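You operate a simulated robot arm through the tools that you are given. There is no shell and no other tool.

You run a simulated robot arm. Do the job below in one go: nothing can be reset, and whatever is moved stays where it is left.

## Task
Vent the grey gauge plate, then move its plug to the black tray.
Fine: red handle shut, blue knob open till the needle rests at 0, only then free the collar; plug into the middle well; shut the blue knob again. Leave the rest. Set down upright: what you pick out.

It is judged by the outcome, as a careful person would: the job done as asked, and still so three seconds after it is handed in. It fails if anything else is knocked over, pushed out of place, dropped, spilled or broken.

## Robot
A 6-joint arm with a two-finger parallel gripper, fixed in place. Base frame: the origin is at the foot of the arm, x ahead of it, y to its left, z up; the work surface is at about z = 92. Units: cm, rad, N and s.
With the tool pointing down near the work surface it reaches from about 36 to 76 cm from the base axis. Its first joint turns from -1.152 to 1.152 rad. Payload 2.45 kg.
The tool frame sits at the grasp point between the pads (the TCP): z along the fingers, y along the line on which they close. The tips reach 2.4 cm beyond it. Largest opening 6.8 cm; finger width 1.7, thickness 1; the body of the gripper, 4 by 7 cm, starts 4.1 cm behind the TCP.
Orientation is told as [roll, pitch, yaw] about the base's x, y, z axes, in that order, counted from this pose: with the fingers straight down and closing along the base's y, the tool's x points along the base's -x, its y along +y and its z along -z.

## Interface
- The arm moves only by the tool jog_arm. Its argument "deltas" is text: rows parted by semicolons, each of 7 numbers parted by spaces: the shift along the base's x, y, z in cm, then the turn, a rotation vector about the base's x, y, z in rad, then the opening, from 0 (shut) to 1 (fully open). In form: dx dy dz rx ry rz gripper; .... A call has 1 to 20 rows; each row shifts and turns the commanded pose from where the row before left it. A row lasts 0.2 s, in which the tool goes at most 5 cm and 0.15 rad; a call with a longer step from one row to the next is refused whole, and so is a gripper value outside its range. A pose out of reach is approached as far as the arm can. The call stops where the force on the tool passes 40 N (or 10 N more than at its start, if that is more) or the arm is blocked; 0.2 s more then pass. The fingers move at their own pace (about 10.8 cm/s each) and stop on an object; they squeeze with about 24 N. The grip force told is the motor's: it shows also when the fingers shut on nothing. Time passes only in rows, and 0.2 s behind the last, so rows that do not move let the fingers close. It gives the time, the measured TCP pose, the force on the tool (base axes), the opening and the grip force at its end, in the units of the frame above (readings bear some noise), with the torque about the TCP (base axes, N m) and any sound that the robot's microphone picked up, and new pictures: "show" is both (left out), scene, wrist or none.
- Cameras (640 x 400 px; columns grow to the right, rows downward): "scene" is fixed at [20.86, 43.36, 147.13]; the picture's right is [-0.39, -0.92, 0.00], its down [-0.42, 0.18, -0.89] and it looks along [0.82, -0.35, -0.46] (base axes); focal length 251 px, centre (320, 200). "wrist" rides on the gripper at [8.4, 1.1, -7.5] in the tool frame; the picture's right is [-0.13, 0.99, 0.00], its down [-0.60, -0.08, -0.79] and it looks along [-0.79, -0.10, 0.61] (tool axes); focal length 251 px, centre (320, 200). There is no depth. A picture from a camera that has moved, and an enlarged one, comes with that camera's place and axes in the base frame and with its lens. The place of the scene camera against the robot may be out by one fixed shift of up to 2.5 cm in any direction.
- zoom(camera, box): a new picture of the part [left, top, right, bottom] of that camera's present view, enlarged. The clock stands still meanwhile.
- finish_job(): hands the job in; it is judged then, once.

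Places have to be worked out from the pictures, the camera data and where the tool is seen. Open the gripper and draw the arm clear of the work before you hand the job in, unless the task says otherwise.

The tools are called after "Call:" as name(argument=value, ...) on one line, values as JSON. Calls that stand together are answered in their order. jog_arm: Moves the arm, as the interface text tells. Its arguments: {"type":"object","properties":{"deltas":{"type":"string"},"show":{"type":"string","enum":["both","scene","wrist","none"]}},"required":["deltas"]} The other tools are called the same way: zoom (camera, box) takes an enlarged picture of a part of a camera's view; finish_job () hands the job in.

At the start:

```text
time: 0.0
position: [45.73, 19.67, 135.69]
tcp_rot: [-0.002, -0.003, 0.0]
contact_force: [-0.1, -1.2, 0.7]
torque: [0.04, 0.01, -0.04]
gripper_width: 6.8
gripper_force: 0.1
```

scene: 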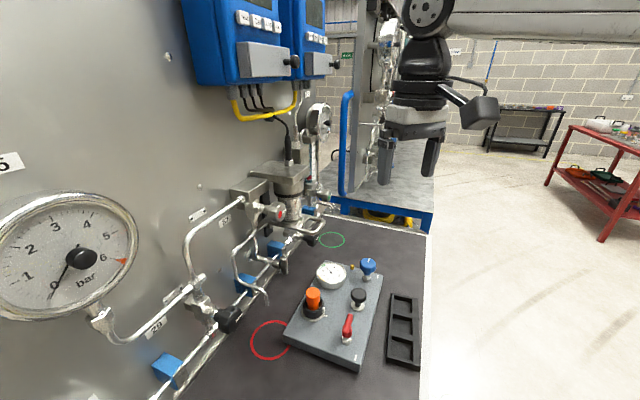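
wrist: 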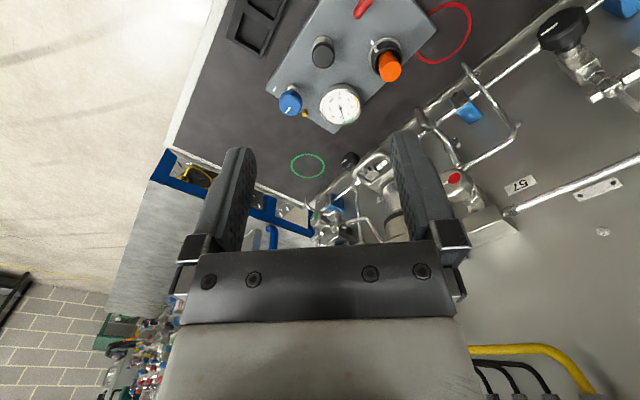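

The scene shows a grey plate with an orange plug, a gauge, blue and black knobs and a red handle, and a black tray next to it. I zoom into both cameras to see the details.

Call:
zoom(camera="scene", box=[240, 220, 440, 380])

Call:
zoom(camera="wrist", box=[220, 0, 480, 180])

```text
2.50 times, centred on (340, 300) of scene
camera zoom: at [20.86, 43.36, 147.13], right [-0.39, -0.92, 0.0], down [-0.42, 0.18, -0.89], along [0.82, -0.35, -0.46], focal length 628 px, centre (270, -50)
```

zoom: 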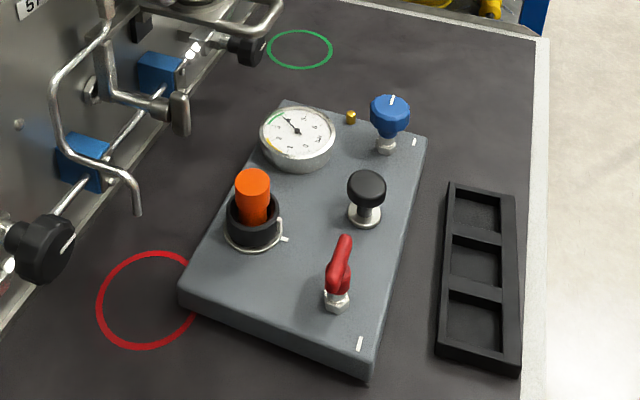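

```text
2.22 times, centred on (350, 90) of wrist
camera zoom: at [37.44, 20.67, 143.04], right [0.13, 0.99, 0.0], down [0.6, -0.08, 0.79], along [0.79, -0.1, -0.61], focal length 559 px, centre (253, 444)
```

zoom: 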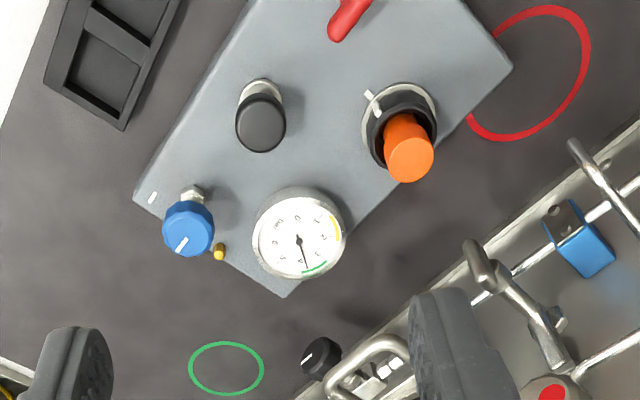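

The plate lies roughly at x 48–66, y 15–33, with the orange plug's top near (57.7, 29, 103.6). I lower the arm well above everything for a closer wrist view.

Call:
jog_arm(deltas="-1 0 -4 0 0 0 1; -1 0.5 -4 0 0 0 1; -1 0.5 -4 0 0 0 1; -1 0.5 -4 0 0 0 1; 0 0 0 0 0 0 1")

```text
time: 1.2
position: [41.71, 20.96, 119.96]
tcp_rot: [0.001, -0.001, 0.0]
contact_force: [0.5, -0.8, 0.0]
torque: [0.01, 0.0, 0.02]
gripper_width: 6.77
gripper_force: 0.1
camera wrist: at [33.3, 22.19, 127.18], right [0.13, 0.99, 0.0], down [0.6, -0.08, 0.79], along [0.79, -0.1, -0.61], focal length 251 px, centre (320, 200)
```

scene: 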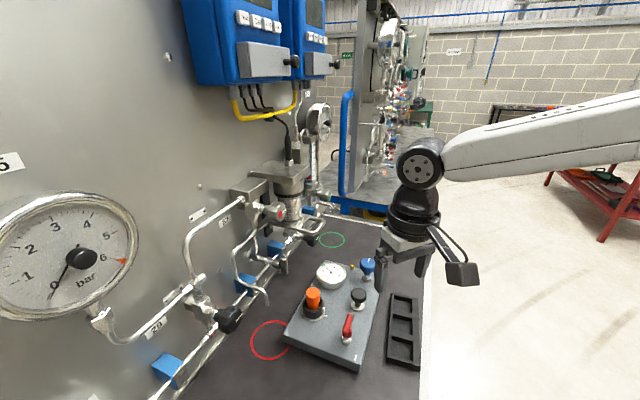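
wrist: 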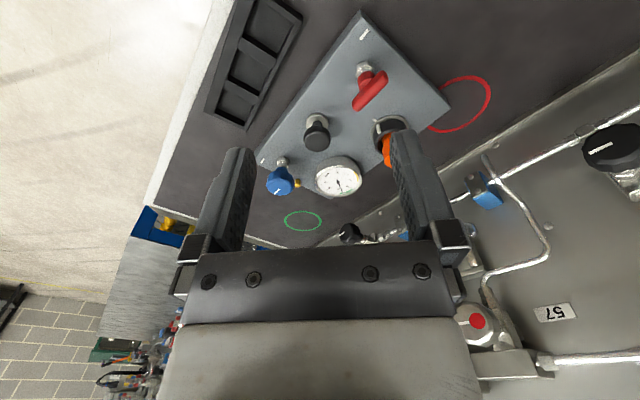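

I zoom on the plate from this view to read the handle, marks and gauge.

Call:
zoom(camera="wrist", box=[320, 0, 480, 100])

Call:
zoom(camera="wrist", box=[250, 100, 410, 200])

Call:
zoom(camera="scene", box=[280, 250, 360, 300])

Call:
zoom(camera="scene", box=[300, 300, 420, 375])

```text
4.00 times, centred on (400, 50) of wrist
camera zoom: at [33.3, 22.19, 127.18], right [0.13, 0.99, 0.0], down [0.6, -0.08, 0.79], along [0.79, -0.1, -0.61], focal length 1006 px, centre (0, 800)
```

zoom: 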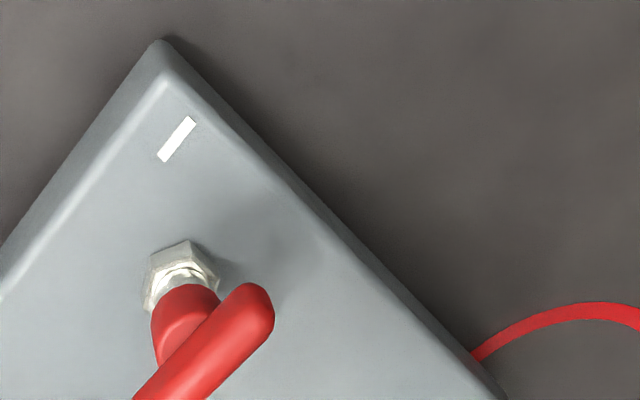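

```text
4.00 times, centred on (330, 150) of wrist
camera zoom: at [33.3, 22.19, 127.18], right [0.13, 0.99, 0.0], down [0.6, -0.08, 0.79], along [0.79, -0.1, -0.61], focal length 1006 px, centre (280, 400)
```

zoom: 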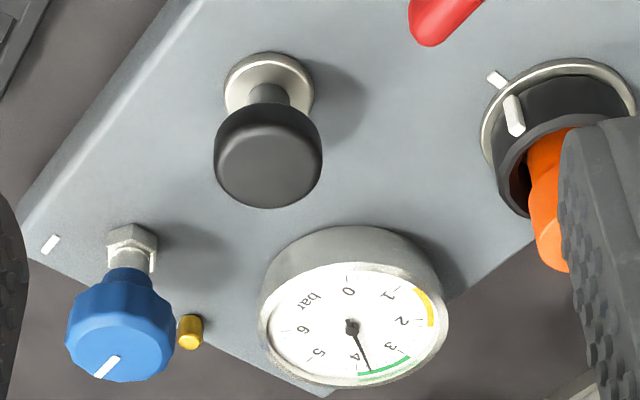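

```text
8.00 times, centred on (320, 275) of scene
camera zoom: at [20.86, 43.36, 147.13], right [-0.39, -0.92, 0.0], down [-0.42, 0.18, -0.89], along [0.82, -0.35, -0.46], focal length 2008 px, centre (320, -400)
```

zoom: 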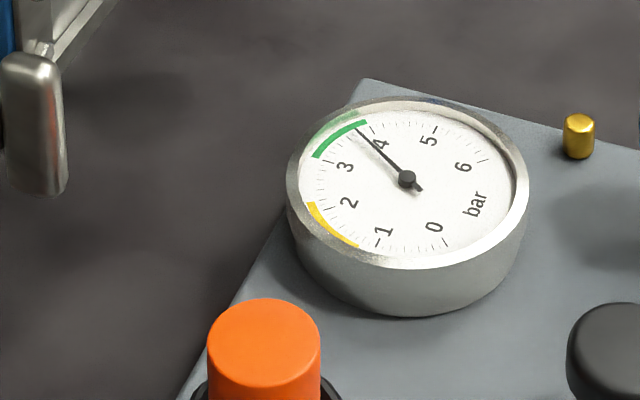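

```text
5.33 times, centred on (360, 338) of scene
camera zoom: at [20.86, 43.36, 147.13], right [-0.39, -0.92, 0.0], down [-0.42, 0.18, -0.89], along [0.82, -0.35, -0.46], focal length 1339 px, centre (107, -533)
```

zoom: 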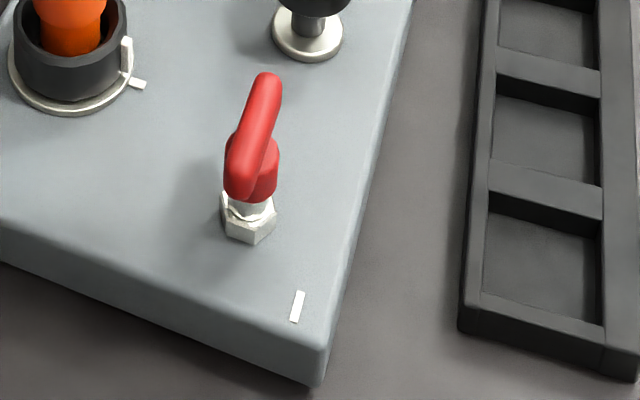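

The gauge reads about 3.8 bar, and the red T-bar lies parallel to the white mark by it. I zoom in on the collar and the blue knob from the scene camera for details.

Call:
zoom(camera="scene", box=[285, 280, 349, 320])

Call:
zoom(camera="scene", box=[336, 250, 400, 290])

Call:
zoom(camera="wrist", box=[330, 50, 410, 100])

Call:
zoom(camera="wrist", box=[250, 140, 314, 180])

```text
10.00 times, centred on (317, 300) of scene
camera zoom: at [20.86, 43.36, 147.13], right [-0.39, -0.92, 0.0], down [-0.42, 0.18, -0.89], along [0.82, -0.35, -0.46], focal length 2510 px, centre (350, -800)
```

zoom: 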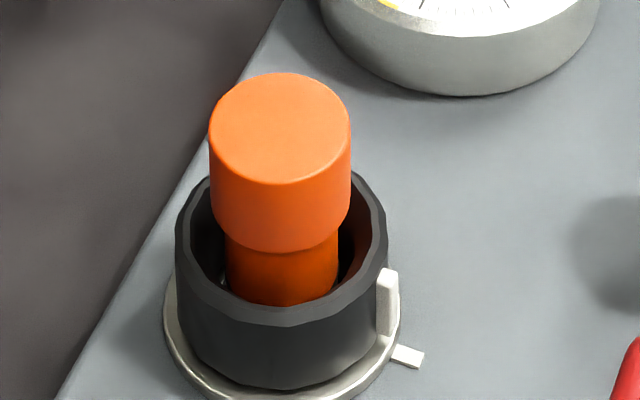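

```text
10.00 times, centred on (368, 270) of scene
camera zoom: at [20.86, 43.36, 147.13], right [-0.39, -0.92, 0.0], down [-0.42, 0.18, -0.89], along [0.82, -0.35, -0.46], focal length 2510 px, centre (-160, -500)
```

zoom: 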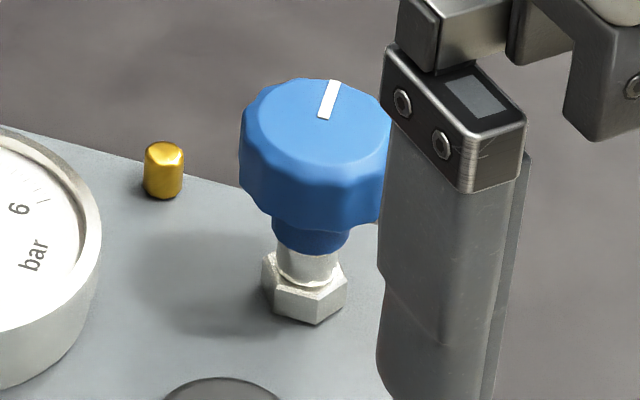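

```text
8.00 times, centred on (370, 75) of wrist
camera zoom: at [33.3, 22.19, 127.18], right [0.13, 0.99, 0.0], down [0.6, -0.08, 0.79], along [0.79, -0.1, -0.61], focal length 2012 px, centre (-80, 1200)
```

zoom: 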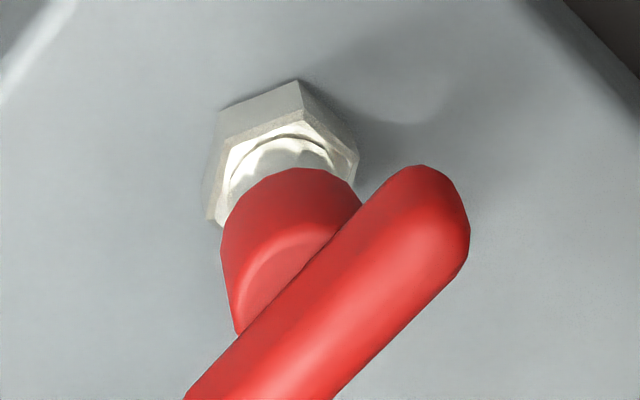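

```text
10.00 times, centred on (282, 160) of wrist
camera zoom: at [33.3, 22.19, 127.18], right [0.13, 0.99, 0.0], down [0.6, -0.08, 0.79], along [0.79, -0.1, -0.61], focal length 2514 px, centre (700, 600)
```

zoom: 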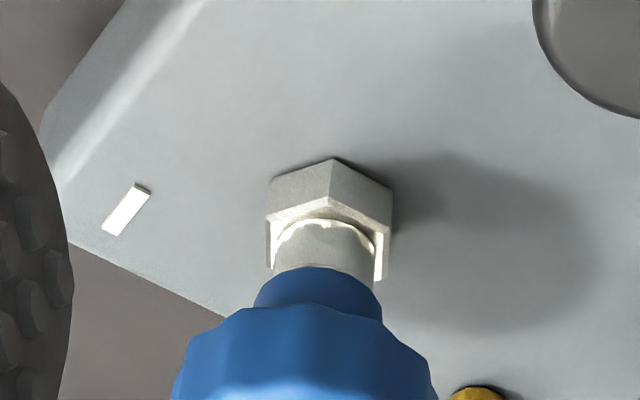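

The collar's tab and the ring's tick appear in line now, and the plug is recessed within the collar. I tilt the wrist so its camera looks nearly straight down on the plate, for a plan view.

Call:
jog_arm(deltas="2 0.3 -1 0 0.15 0 1; 2 0.3 -1 0 0.15 0 1; 2 0.2 -1 0 0.15 0 1; 2 0.2 -1 0 0.15 0 1; 0 0 0 0 0 0 1; 0 0 0 0 0 0 1")

```text
time: 2.6
position: [49.75, 22.13, 115.77]
tcp_rot: [-0.001, 0.598, -0.002]
contact_force: [0.0, -0.4, -0.1]
torque: [0.02, 0.0, -0.01]
gripper_width: 6.79
gripper_force: 0.0
camera wrist: at [47.06, 23.17, 126.55], right [0.11, 0.99, -0.07], down [0.95, -0.08, 0.31], along [0.31, -0.1, -0.95], focal length 251 px, centre (320, 200)
```

scene: 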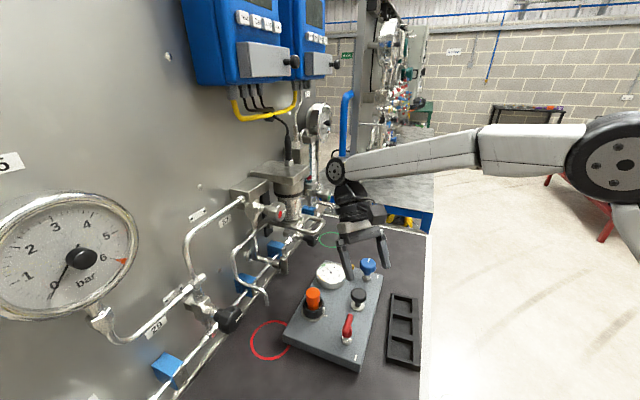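
wrist: 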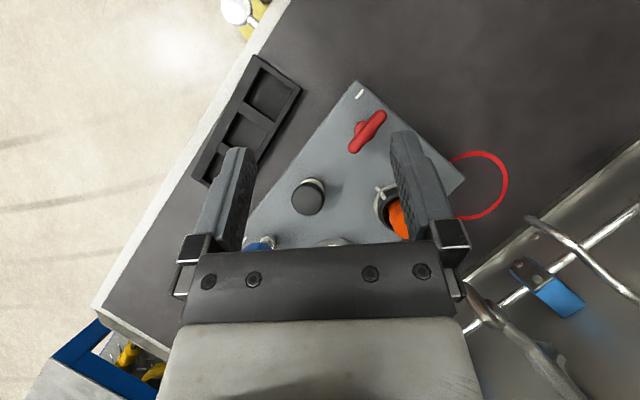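

Now a near-plan view; I zoom on the plate and the tray.

Call:
zoom(camera="wrist", box=[320, 70, 480, 170])

Call:
zoom(camera="wrist", box=[180, 50, 340, 150])

Call:
zoom(camera="wrist", box=[240, 150, 420, 262])

```text
4.00 times, centred on (400, 120) of wrist
camera zoom: at [47.06, 23.17, 126.55], right [0.11, 0.99, -0.07], down [0.95, -0.08, 0.31], along [0.31, -0.1, -0.95], focal length 1006 px, centre (0, 520)
```

zoom: 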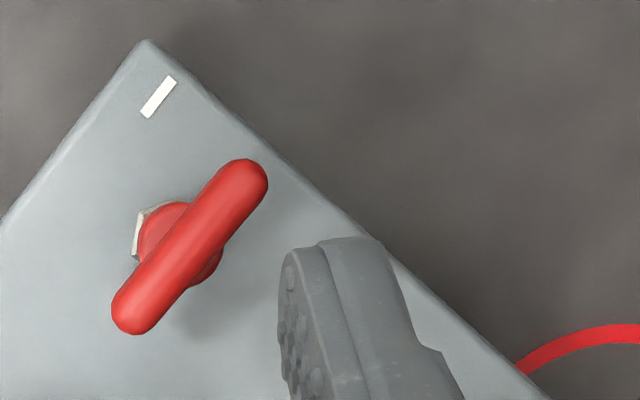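

```text
4.00 times, centred on (260, 100) of wrist
camera zoom: at [47.06, 23.17, 126.55], right [0.11, 0.99, -0.07], down [0.95, -0.08, 0.31], along [0.31, -0.1, -0.95], focal length 1006 px, centre (560, 600)
```

zoom: 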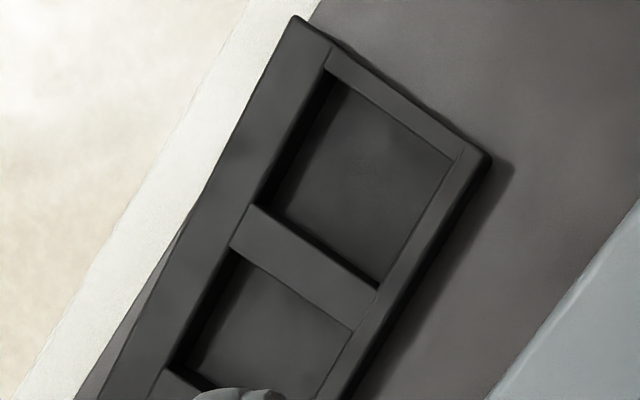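

```text
3.56 times, centred on (330, 206) of wrist
camera zoom: at [47.06, 23.17, 126.55], right [0.11, 0.99, -0.07], down [0.95, -0.08, 0.31], along [0.31, -0.1, -0.95], focal length 894 px, centre (284, 179)
```

zoom: 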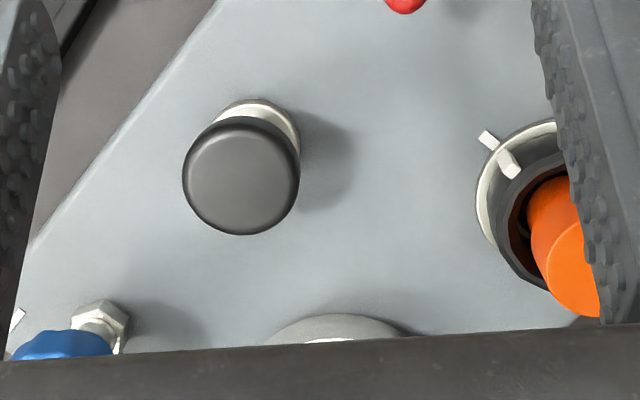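

Triangulated: red T-bar centre about (48.7, 25.9, 100.6), lying along about −46°, blue stem (62.6, 11.9), black knob (55.3, 19.1). I bring the tool upright over the red handle at a safe height and yaw it so the fingers straddle the bar.

Call:
jog_arm(deltas="-0.26 0.93 -0.9 0 -0.15 0 1; -0.26 0.93 -0.9 0 -0.15 0 1; -0.26 0.93 -0.9 0 -0.15 0 1; -0.26 0.93 -0.9 0 -0.15 0 1; 0 0 0 0 0 -0.133 1; 0 0 0 0 0 -0.133 1; 0 0 0 0 0 -0.133 1; 0 0 0 0 0 -0.133 1; 0 0 0 0 0 -0.133 1; 0 0 0 0 0 -0.135 1; 0 0 0 0 0 0 1")

```text
time: 5.0
position: [48.73, 25.77, 112.1]
tcp_rot: [-0.001, -0.002, -0.801]
contact_force: [-0.3, 0.6, 0.1]
torque: [0.0, -0.02, -0.01]
gripper_width: 6.77
gripper_force: 0.1
camera wrist: at [43.72, 32.58, 119.41], right [0.8, 0.6, 0.0], down [0.36, -0.49, 0.79], along [0.47, -0.64, -0.61], focal length 251 px, centre (320, 200)
```

scene: 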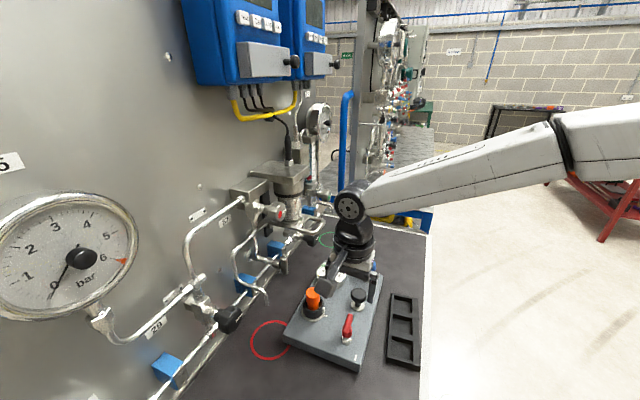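
wrist: 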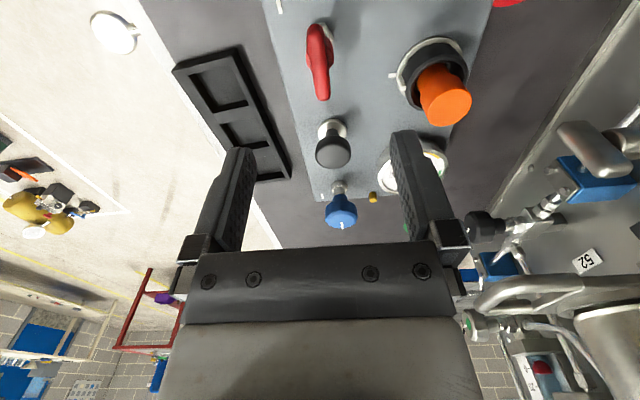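

This gives a clear look at collar, plug and tray. I zoom on them for measurement.

Call:
zoom(camera="wrist", box=[370, 20, 498, 100])

Call:
zoom(camera="wrist", box=[380, 70, 508, 150])

Call:
zoom(camera="wrist", box=[160, 30, 320, 190])

Call:
zoom(camera="wrist", box=[260, 0, 388, 80])

Call:
zoom(camera="wrist", box=[290, 160, 418, 240])

```text
5.00 times, centred on (434, 60) of wrist
camera zoom: at [43.72, 32.58, 119.41], right [0.8, 0.6, 0.0], down [0.36, -0.49, 0.79], along [0.47, -0.64, -0.61], focal length 1257 px, centre (-250, 900)
```

zoom: 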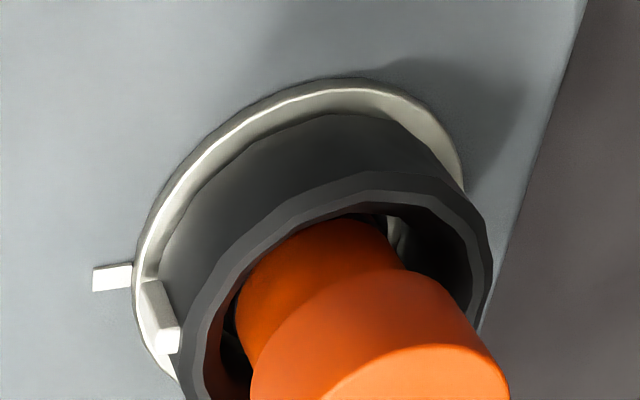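

```text
5.00 times, centred on (444, 110) of wrist
camera zoom: at [43.72, 32.58, 119.41], right [0.8, 0.6, 0.0], down [0.36, -0.49, 0.79], along [0.47, -0.64, -0.61], focal length 1257 px, centre (-300, 650)
```

zoom: 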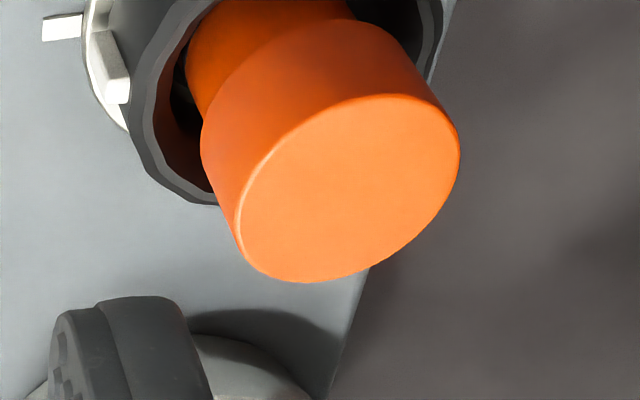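

```text
2.50 times, centred on (240, 110) of wrist
camera zoom: at [43.72, 32.58, 119.41], right [0.8, 0.6, 0.0], down [0.36, -0.49, 0.79], along [0.47, -0.64, -0.61], focal length 629 px, centre (520, 425)
```

zoom: 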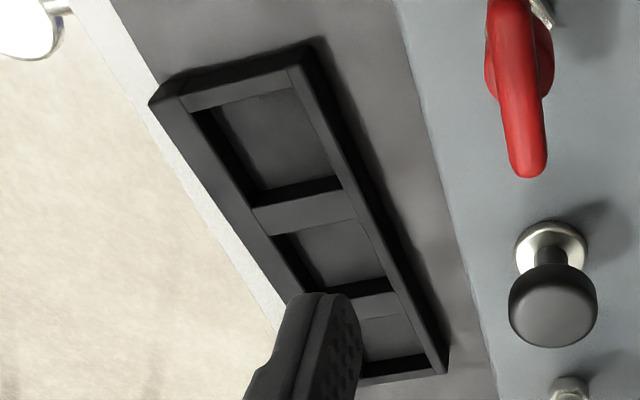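

```text
5.00 times, centred on (324, 40) of wrist
camera zoom: at [43.72, 32.58, 119.41], right [0.8, 0.6, 0.0], down [0.36, -0.49, 0.79], along [0.47, -0.64, -0.61], focal length 1257 px, centre (300, 1000)
```

zoom: 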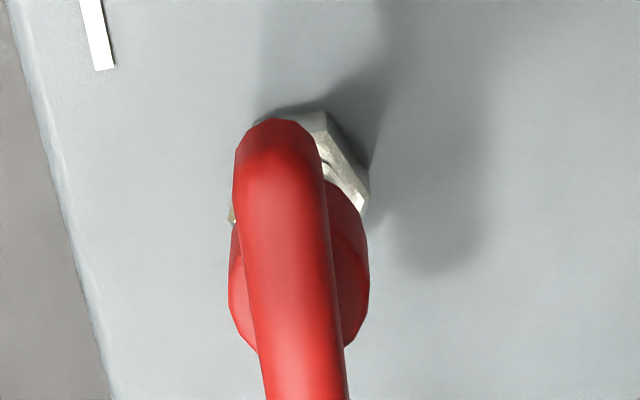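

```text
5.00 times, centred on (354, 200) of wrist
camera zoom: at [43.72, 32.58, 119.41], right [0.8, 0.6, 0.0], down [0.36, -0.49, 0.79], along [0.47, -0.64, -0.61], focal length 1257 px, centre (150, 200)
```

zoom: 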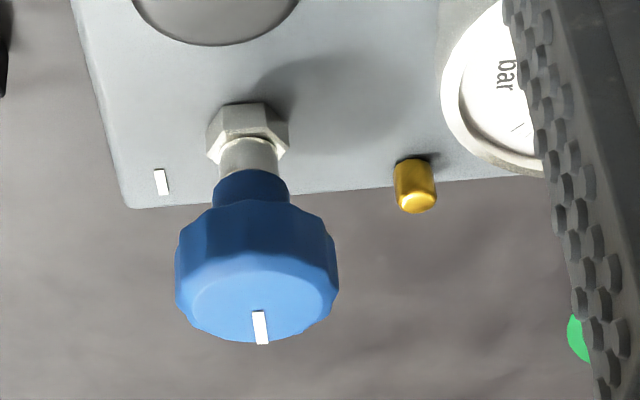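

The bar's centre checks out at about (48.72, 25.85), along −46.6°, and the tool is over it at z 112. I descend so the tips come just around the bar but stay above the hub.

Call:
jog_arm(deltas="0 0 -2.5 0 0 0 1; 0 0 -2.5 0 0 0 1; 0 0 -2.5 0 0 0 1; 0 0 -1 0 0 0 1; 0 0 -0.7 0 0 0 1; 0 0 0 0 0 0 1")

```text
time: 6.4
position: [48.77, 25.82, 102.86]
tcp_rot: [0.001, 0.001, -0.799]
contact_force: [0.2, 0.7, 0.3]
torque: [0.0, -0.01, 0.01]
gripper_width: 6.79
gripper_force: 0.0
camera wrist: at [43.76, 32.6, 110.25], right [0.8, 0.6, 0.0], down [0.36, -0.49, 0.79], along [0.48, -0.64, -0.61], focal length 251 px, centre (320, 200)
```

scene: 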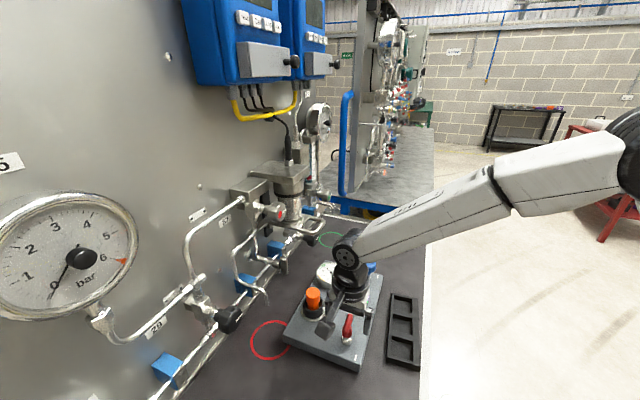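
wrist: 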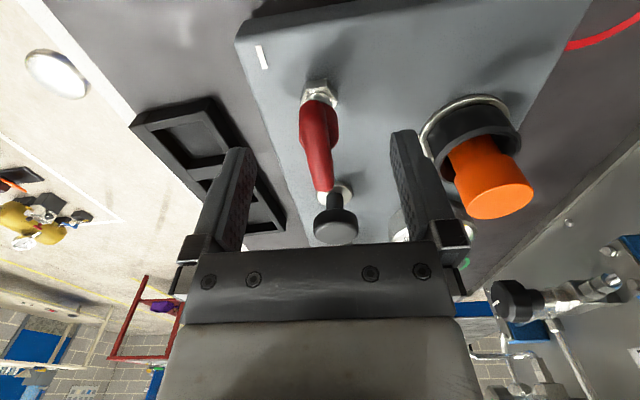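

The bar appears between the fingers. I zoom on it to check centring and height against the tips before closing.

Call:
zoom(camera="wrist", box=[240, 60, 432, 210])

Call:
zoom(camera="scene", box=[290, 270, 386, 360])

```text
2.67 times, centred on (336, 135) of wrist
camera zoom: at [43.76, 32.6, 110.25], right [0.8, 0.6, 0.0], down [0.36, -0.49, 0.79], along [0.48, -0.64, -0.61], focal length 670 px, centre (277, 373)
```

zoom: 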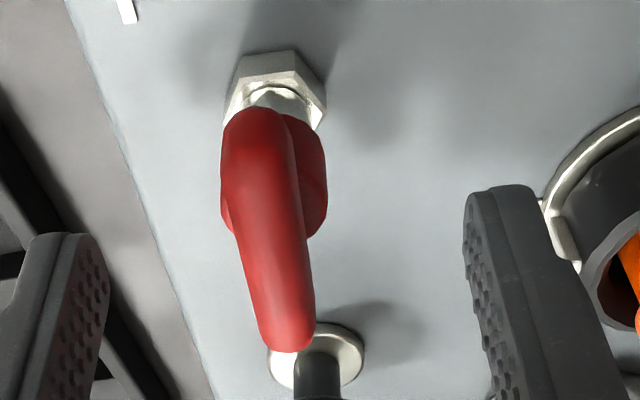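

```text
4.44 times, centred on (338, 315) of scene
camera zoom: at [20.86, 43.36, 147.13], right [-0.39, -0.92, 0.0], down [-0.42, 0.18, -0.89], along [0.82, -0.35, -0.46], focal length 1116 px, centre (240, -311)
```

zoom: 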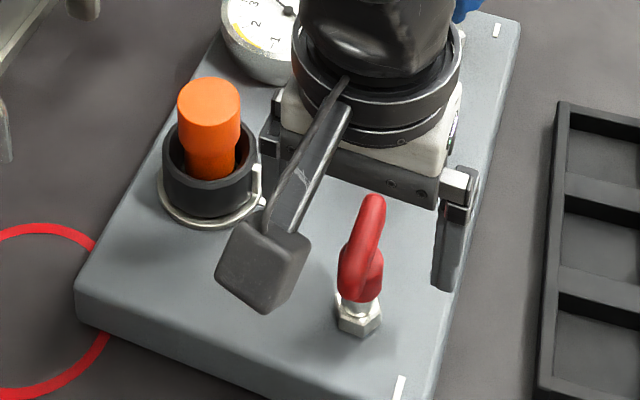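

The bar is centred within about 0.1 cm and the tips sit at bar height, above the nut. I nudge slightly and close on the bar.

Call:
jog_arm(deltas="-0.09 -0.085 -0.1 0 0 0 1; 0 0 0 0 0 0 0.4; 0 0 0 0 0 0 0.1; 0 0 0 0 0 0 0; 0 0 0 0 0 0 0", show="wrist")

```text
time: 7.6
position: [48.76, 25.82, 102.89]
tcp_rot: [-0.001, -0.001, -0.8]
contact_force: [1.4, 1.3, -0.1]
torque: [-0.02, -0.09, 0.03]
gripper_width: 1.17
gripper_force: 23.4
camera wrist: at [43.68, 32.57, 110.16], right [0.8, 0.6, 0.0], down [0.36, -0.49, 0.79], along [0.48, -0.64, -0.61], focal length 251 px, centre (320, 200)
```

wrist: 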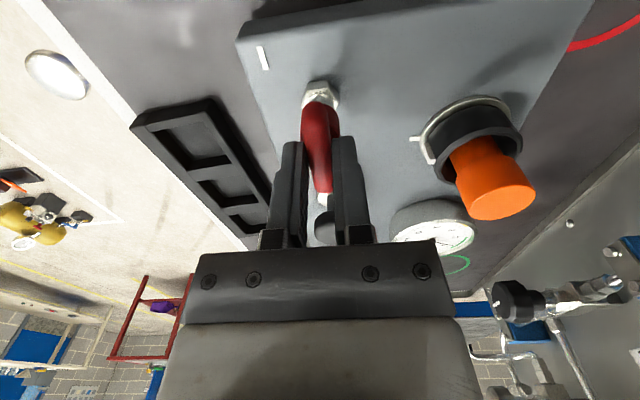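

Gripped on the bar (1.17 cm wide) with little side load. I try a small clockwise turn and watch the torque to learn which way the handle yields.

Call:
jog_arm(deltas="0 0 0 0 0 -0.05 0; 0 0 0 0 0 -0.05 0; 0 0 0 0 0 0 0", show="wrist")

```text
time: 8.4
position: [48.79, 25.73, 102.85]
tcp_rot: [0.002, -0.001, -0.901]
contact_force: [3.5, 9.1, -0.2]
torque: [-0.24, -0.32, -0.02]
gripper_width: 1.19
gripper_force: 24.3
camera wrist: at [44.39, 33.04, 110.16], right [0.86, 0.52, 0.0], down [0.31, -0.52, 0.79], along [0.41, -0.68, -0.61], focal length 251 px, centre (320, 200)
```

wrist: 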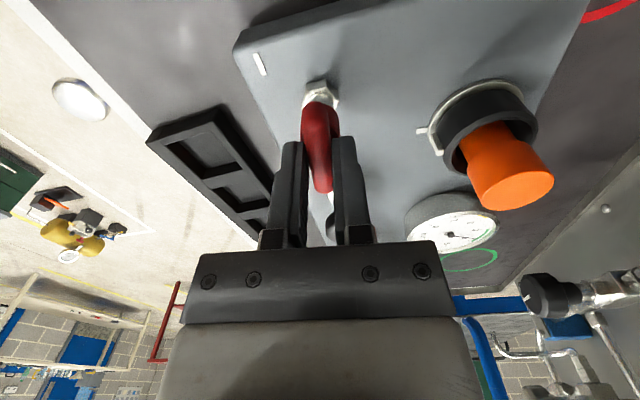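

Call:
zoom(camera="wrist", box=[240, 60, 400, 210])

Call:
zoom(camera="scene", box=[300, 280, 396, 370])

```text
2.67 times, centred on (320, 135) of wrist
camera zoom: at [44.39, 33.04, 110.16], right [0.86, 0.52, 0.0], down [0.31, -0.52, 0.79], along [0.41, -0.68, -0.61], focal length 670 px, centre (320, 373)
```

zoom: 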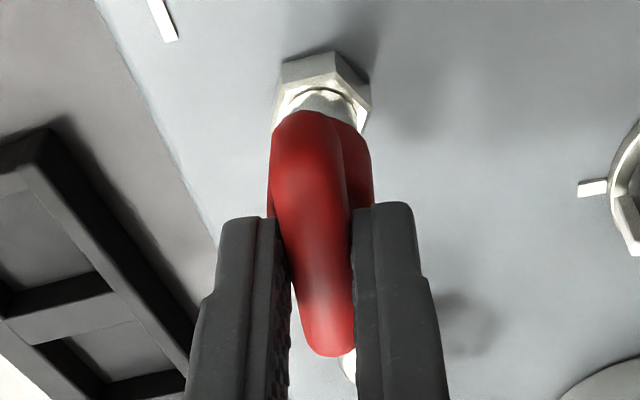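

```text
4.44 times, centred on (348, 325) of scene
camera zoom: at [20.88, 43.39, 147.12], right [-0.39, -0.92, 0.0], down [-0.42, 0.18, -0.89], along [0.82, -0.35, -0.46], focal length 1116 px, centre (196, -356)
```

zoom: 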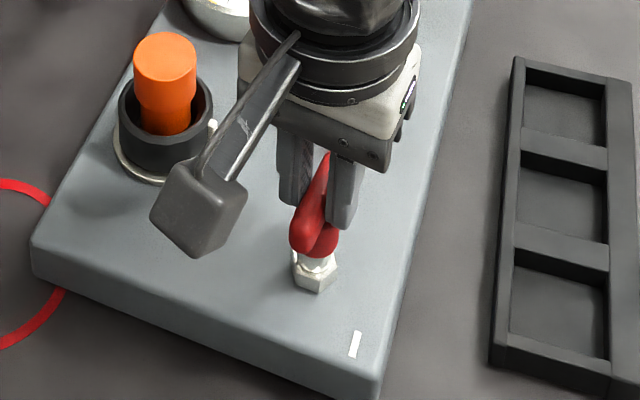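

The bar seems to have followed the tool a little, with ~9 N side force and almost no torque. I turn another 0.1 rad clockwise to tell whether the handle really yields this way.

Call:
jog_arm(deltas="0 0 0 0 0 -0.05 0; 0 0 0 0 0 -0.05 0; 0 0 0 0 0 0 0", show="wrist")

Call:
zoom(camera="wrist", box=[240, 60, 400, 210])

Call:
zoom(camera="scene", box=[300, 280, 396, 370])

```text
time: 9.2
position: [48.65, 25.78, 102.77]
tcp_rot: [0.001, -0.002, -0.999]
contact_force: [7.5, 9.7, 0.3]
torque: [0.3, 0.03, -0.03]
gripper_width: 1.15
gripper_force: 24.1
camera wrist: at [45.15, 33.44, 110.16], right [0.9, 0.43, 0.0], down [0.26, -0.55, 0.79], along [0.34, -0.72, -0.61], focal length 251 px, centre (320, 200)
```

wrist: 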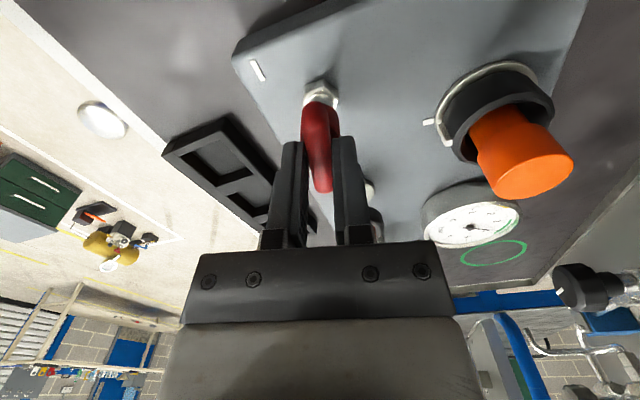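

```text
2.67 times, centred on (320, 135) of wrist
camera zoom: at [45.15, 33.44, 110.16], right [0.9, 0.43, 0.0], down [0.26, -0.55, 0.79], along [0.34, -0.72, -0.61], focal length 670 px, centre (320, 373)
```

zoom: 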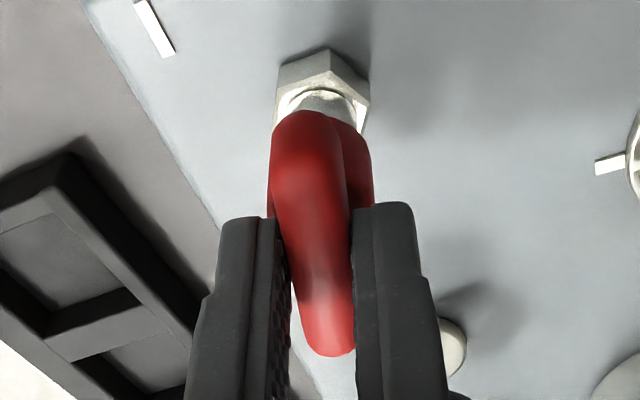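

```text
4.44 times, centred on (348, 325) of scene
camera zoom: at [20.89, 43.39, 147.12], right [-0.39, -0.92, 0.0], down [-0.42, 0.18, -0.89], along [0.82, -0.35, -0.46], focal length 1116 px, centre (196, -356)
```

zoom: 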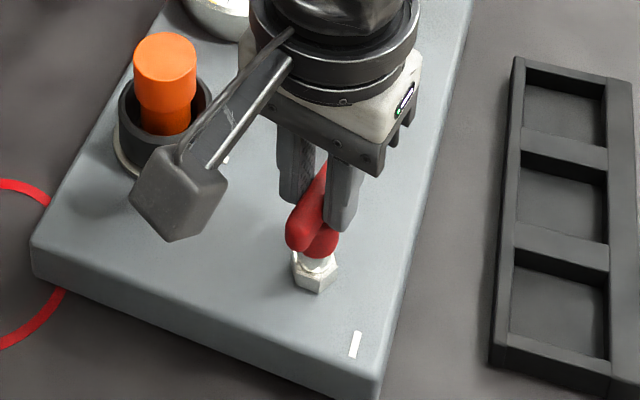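

The handle follows the tool clockwise without torque, so that's the way it turns; only a steady side force from a slight pivot offset shows. I shift a hair toward the relief side and keep turning.

Call:
jog_arm(deltas="0.04 0.03 0 0 0 0 0; 0.02 0.02 0 0 0 -0.1 0; 0.02 0.01 0 0 0 -0.1 0; 0 0 0 0 0 0 0", show="none")

```text
time: 10.2
position: [48.8, 25.81, 102.8]
tcp_rot: [0.0, -0.002, -1.202]
contact_force: [1.7, 7.4, 3.0]
torque: [-0.03, -0.07, 0.01]
gripper_width: 1.18
gripper_force: 24.4
```

Call:
jog_arm(deltas="0.01 0.03 0 0 0 -0.1 0; 0.01 0.03 0 0 0 -0.1 0; 0.02 0.01 0 0 0 -0.1 0; 0.02 0 0 0 0 -0.1 0; 0 0 0 0 0 0 0", show="wrist")

Call:
zoom(camera="wrist", box=[240, 60, 400, 210])

```text
time: 11.4
position: [48.78, 25.93, 102.9]
tcp_rot: [0.0, -0.004, -1.601]
contact_force: [-4.3, -9.0, 14.8]
torque: [-0.22, 0.09, 0.0]
gripper_width: 1.19
gripper_force: 23.6
camera wrist: at [50.17, 34.19, 110.13], right [0.99, -0.16, 0.0], down [-0.1, -0.6, 0.79], along [-0.13, -0.78, -0.61], focal length 251 px, centre (320, 200)
```

wrist: 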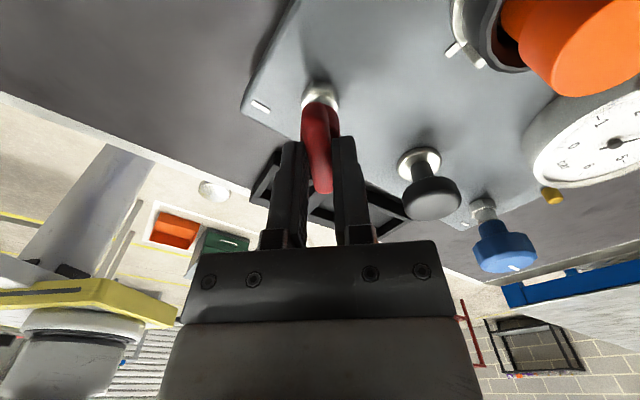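

```text
2.67 times, centred on (320, 135) of wrist
camera zoom: at [50.17, 34.19, 110.13], right [0.99, -0.16, 0.0], down [-0.1, -0.6, 0.79], along [-0.13, -0.78, -0.61], focal length 670 px, centre (320, 373)
```

zoom: 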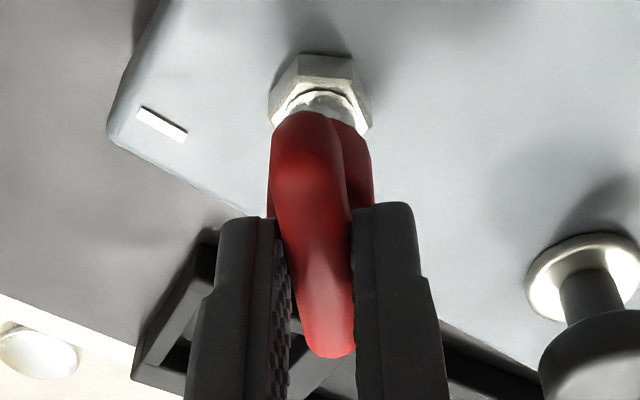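

The handle has turned about 46°; some upward and side force has built up from my shifts. I relieve those and continue.

Call:
jog_arm(deltas="0 -0.04 0.06 0 0 0 0; -0.02 -0.02 0 0 0 -0.1 0; 0 0 0 0 0 -0.1 0; 0 0 0 0 0 0 0", show="none")

```text
time: 12.4
position: [48.81, 25.77, 102.84]
tcp_rot: [0.0, -0.001, -1.802]
contact_force: [2.5, -2.8, -1.0]
torque: [-0.42, -0.01, -0.02]
gripper_width: 1.19
gripper_force: 24.0
```

Forces are small again. I continue turning toward the quarter turn.

Call:
jog_arm(deltas="0 0 0 0 0 -0.1 0; 0 0 0 0 0 -0.1 0; 0 0 0 0 0 0 0", show="none")

```text
time: 13.2
position: [48.77, 25.9, 102.7]
tcp_rot: [0.0, -0.003, -2.0]
contact_force: [1.8, 4.1, -0.1]
torque: [0.47, -0.27, -0.01]
gripper_width: 1.2
gripper_force: 23.8
```

Call:
jog_arm(deltas="0 0 0 0 0 -0.1 0; 0 0 0 0 0 -0.1 0; 0 0 0 0 0 0 0", show="none")

```text
time: 14.0
position: [48.84, 25.78, 102.76]
tcp_rot: [0.0, -0.002, -2.203]
contact_force: [1.7, 0.2, -0.3]
torque: [0.2, -0.13, -0.01]
gripper_width: 1.21
gripper_force: 23.6
```

Still no torque at −2.20 rad (about 80° turned). I go on in small steps looking for the stop.

Call:
jog_arm(deltas="0 0 0 0 0 -0.06 0; 0 0 0 0 0 -0.06 0; 0 0 0 0 0 0 0", show="both")

Call:
zoom(camera="wrist", box=[220, 50, 420, 210])

```text
time: 14.8
position: [48.9, 25.78, 102.82]
tcp_rot: [0.0, -0.003, -2.321]
contact_force: [1.3, -3.0, -0.3]
torque: [-0.04, -0.03, 0.02]
gripper_width: 1.21
gripper_force: 23.8
camera wrist: at [55.4, 31.2, 110.17], right [0.64, -0.77, 0.0], down [-0.47, -0.39, 0.8], along [-0.61, -0.51, -0.61], focal length 251 px, centre (320, 200)
```

scene: 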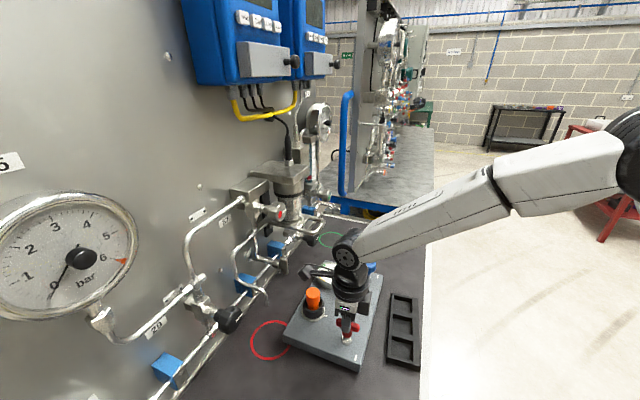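
wrist: 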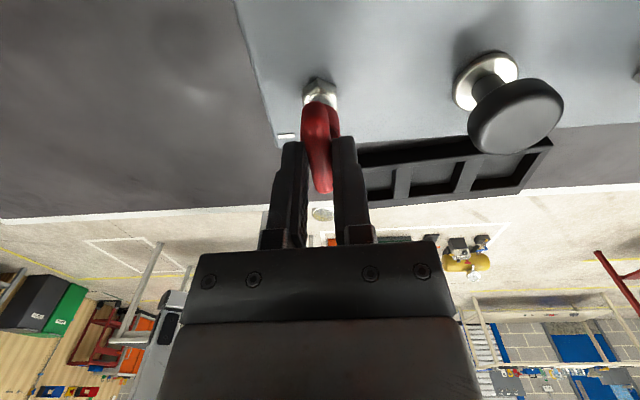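

```text
2.50 times, centred on (320, 130) of wrist
camera zoom: at [55.4, 31.2, 110.17], right [0.64, -0.77, 0.0], down [-0.47, -0.39, 0.8], along [-0.61, -0.51, -0.61], focal length 629 px, centre (320, 375)
```

zoom: 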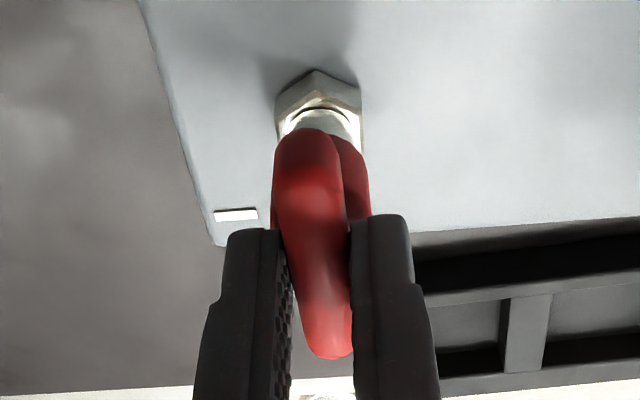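

The bar is now almost straight across the plate (1.52 rad turned). I ease the last bit, feeling for the end stop.

Call:
jog_arm(deltas="0 0 0 0 0 -0.04 0; 0 0 0 0 0 -0.03 0; 0 0 0 0 0 0 0", show="none")

```text
time: 15.6
position: [48.85, 25.74, 102.85]
tcp_rot: [-0.002, -0.004, -2.388]
contact_force: [-0.1, -7.7, 0.4]
torque: [-0.13, 0.02, 0.44]
gripper_width: 1.25
gripper_force: 23.9
```

The torque jumped to 0.44 Nm: that is the end stop at a full quarter turn, so the handle is shut. I open the fingers and rise straight up.

Call:
jog_arm(deltas="0 0 0 0 0 0.01 0; 0 0 0 0 0 0 0.5; 0 0 0 0 0 0 0.6; 0 0 1.5 0 0 0 0.6; 0 0 3 0 0 0 0.6; 0 0 4 0 0 0 0.6; 0 0 3 0 0 0 0.6; 0 0 0 0 0 0 0.6")

Call:
zoom(camera="scene", box=[270, 240, 430, 372])

Call:
zoom(camera="wrist", box=[220, 0, 480, 180])

```text
time: 17.4
position: [48.66, 25.89, 114.19]
tcp_rot: [0.001, -0.003, -2.379]
contact_force: [0.2, 0.3, 0.3]
torque: [0.01, -0.03, -0.02]
gripper_width: 4.09
gripper_force: 0.1
camera wrist: at [55.53, 30.89, 121.61], right [0.59, -0.81, 0.0], down [-0.49, -0.36, 0.79], along [-0.64, -0.47, -0.61], focal length 251 px, centre (320, 200)
```

scene: 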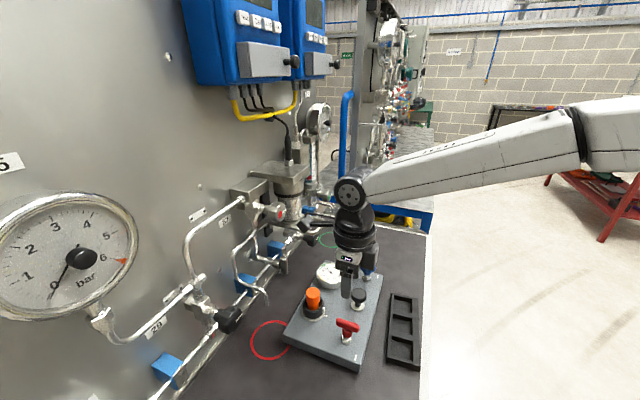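
wrist: 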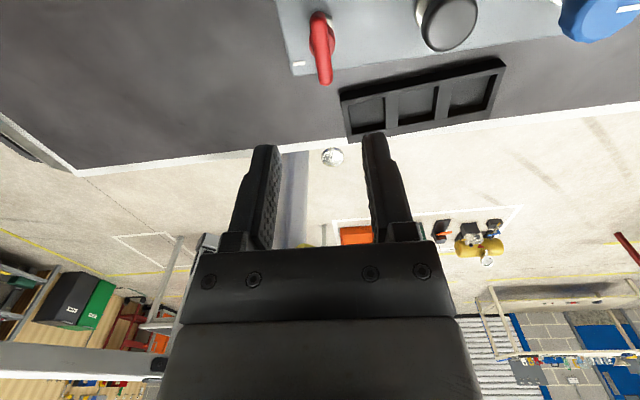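

```text
3.03 times, centred on (350, 306) of scene
camera zoom: at [20.86, 43.36, 147.13], right [-0.39, -0.92, 0.0], down [-0.42, 0.18, -0.89], along [0.82, -0.35, -0.46], focal length 761 px, centre (229, -121)
```

zoom: 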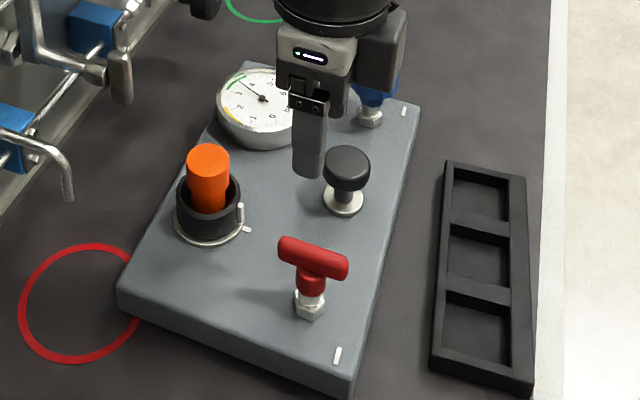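

```text
2.22 times, centred on (350, 90) of wrist
camera zoom: at [55.53, 30.89, 121.61], right [0.59, -0.81, 0.0], down [-0.49, -0.36, 0.79], along [-0.64, -0.47, -0.61], focal length 559 px, centre (253, 444)
```

zoom: 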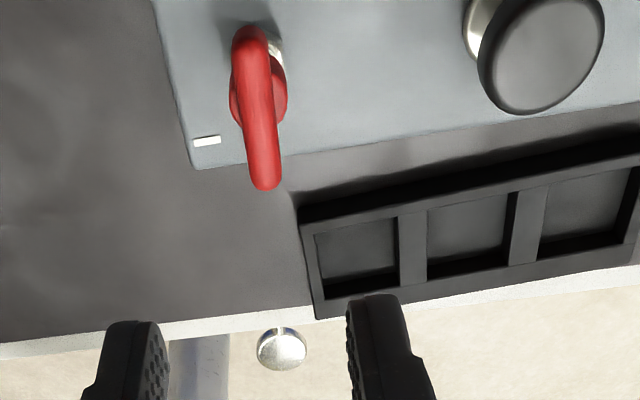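

The red handle is crosswise (shut) and the needle still reads about 3.8 bar. Next I go to above the blue knob, judged at about (62.6, 12.0), top z 101.4, keeping yaw −2.38 so that I can turn a long way counter-clockwise from there.

Call:
jog_arm(deltas="2.776 -2.786 -0.47 0 0 0 1; 2.776 -2.786 -0.47 0 0 0 1; 2.776 -2.786 -0.47 0 0 0 1; 2.776 -2.786 -0.47 0 0 0 1; 2.776 -2.786 -0.47 0 0 0 1; 0 0 0 0 0 0 1; 0 0 0 0 0 0 1")

Call:
zoom(camera="wrist", box=[240, 0, 400, 100])

Call:
zoom(camera="scene", box=[300, 240, 400, 302])

```text
time: 19.0
position: [62.55, 11.88, 111.99]
tcp_rot: [0.0, -0.002, -2.379]
contact_force: [-0.3, 0.5, 0.2]
torque: [-0.01, -0.01, 0.0]
gripper_width: 6.8
gripper_force: 0.1
camera wrist: at [69.46, 16.89, 119.37], right [0.59, -0.81, 0.0], down [-0.49, -0.36, 0.79], along [-0.64, -0.47, -0.61], focal length 251 px, centre (320, 200)
```

scene: 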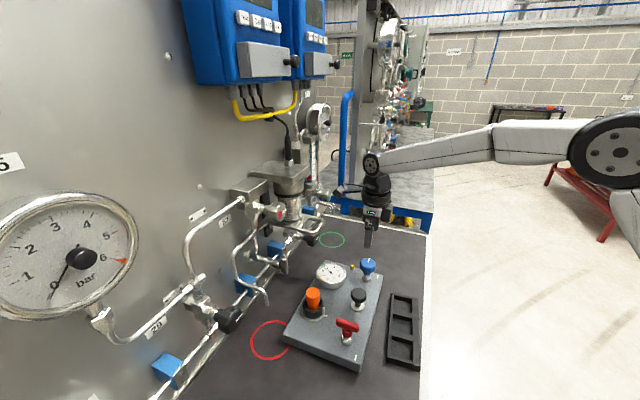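
wrist: 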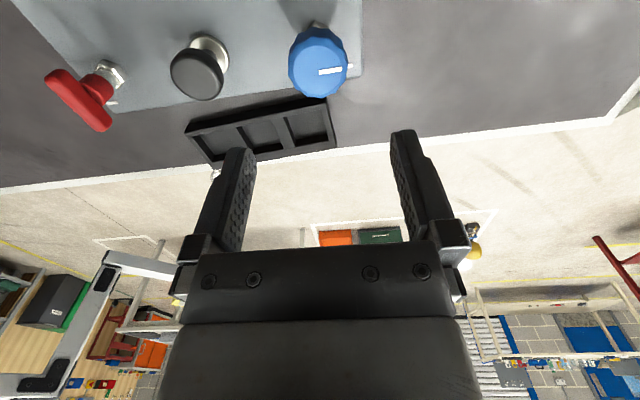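

```text
4.00 times, centred on (320, 50) of wrist
camera zoom: at [69.46, 16.89, 119.37], right [0.59, -0.81, 0.0], down [-0.49, -0.36, 0.79], along [-0.64, -0.47, -0.61], focal length 1006 px, centre (320, 800)
```

zoom: 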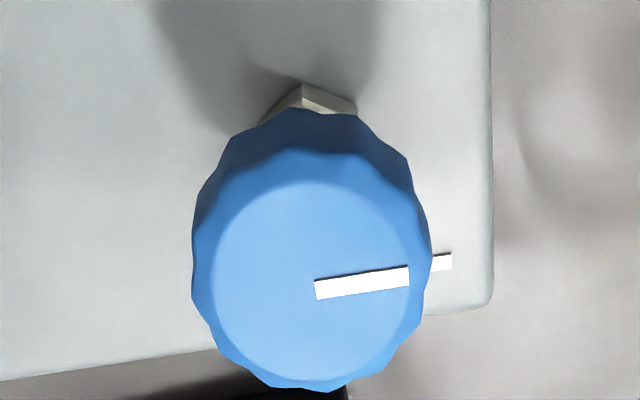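

```text
6.40 times, centred on (350, 271) of scene
camera zoom: at [20.86, 43.36, 147.13], right [-0.39, -0.92, 0.0], down [-0.42, 0.18, -0.89], along [0.82, -0.35, -0.46], focal length 1606 px, centre (128, -254)
```

zoom: 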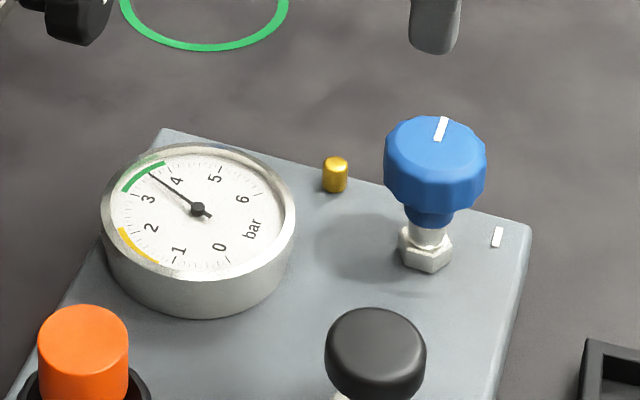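

The knob's top centre works out at (62.5, 12.05), nearly under the tool. I nudge, descend around the knob, and close on it.

Call:
jog_arm(deltas="-0.06 0.08 -3 0 0 0 1; 0 0 -3 0 0 0 1; 0 0 -3 0 0 0 1; 0 0 -1.5 0 0 0 1; 0 0 -0.9 0 0 0 1; 0 0 0 0 0 0 1")

Call:
zoom(camera="wrist", box=[200, 60, 440, 210])

```text
time: 20.4
position: [62.65, 11.83, 100.59]
tcp_rot: [-0.001, 0.0, -2.379]
contact_force: [0.3, -0.1, -1.2]
torque: [0.01, -0.04, 0.01]
gripper_width: 6.8
gripper_force: 0.0
camera wrist: at [69.53, 16.9, 107.98], right [0.59, -0.81, 0.0], down [-0.49, -0.36, 0.79], along [-0.64, -0.47, -0.61], focal length 251 px, centre (320, 200)
```

scene: 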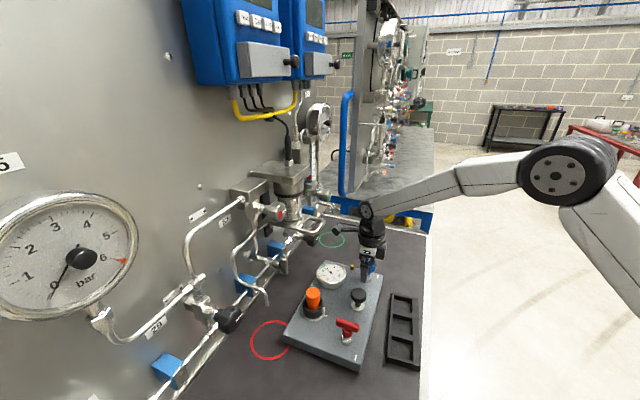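
wrist: 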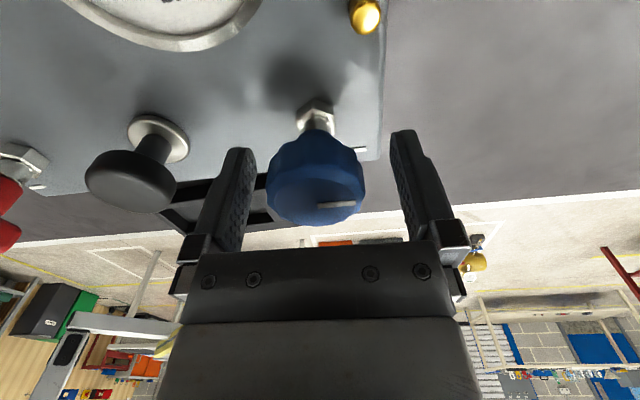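

```text
2.67 times, centred on (320, 135) of wrist
camera zoom: at [69.53, 16.9, 107.98], right [0.59, -0.81, 0.0], down [-0.49, -0.36, 0.79], along [-0.64, -0.47, -0.61], focal length 670 px, centre (320, 373)
```

zoom: 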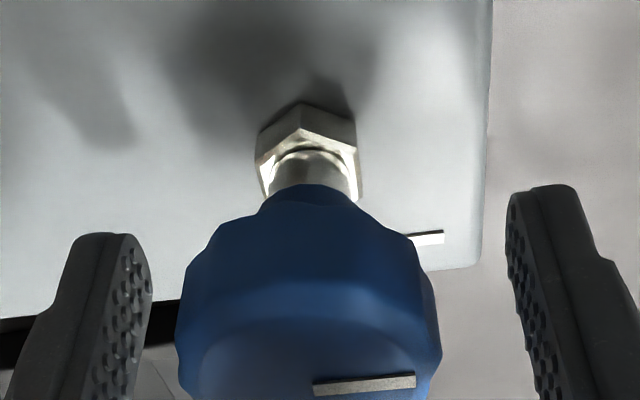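

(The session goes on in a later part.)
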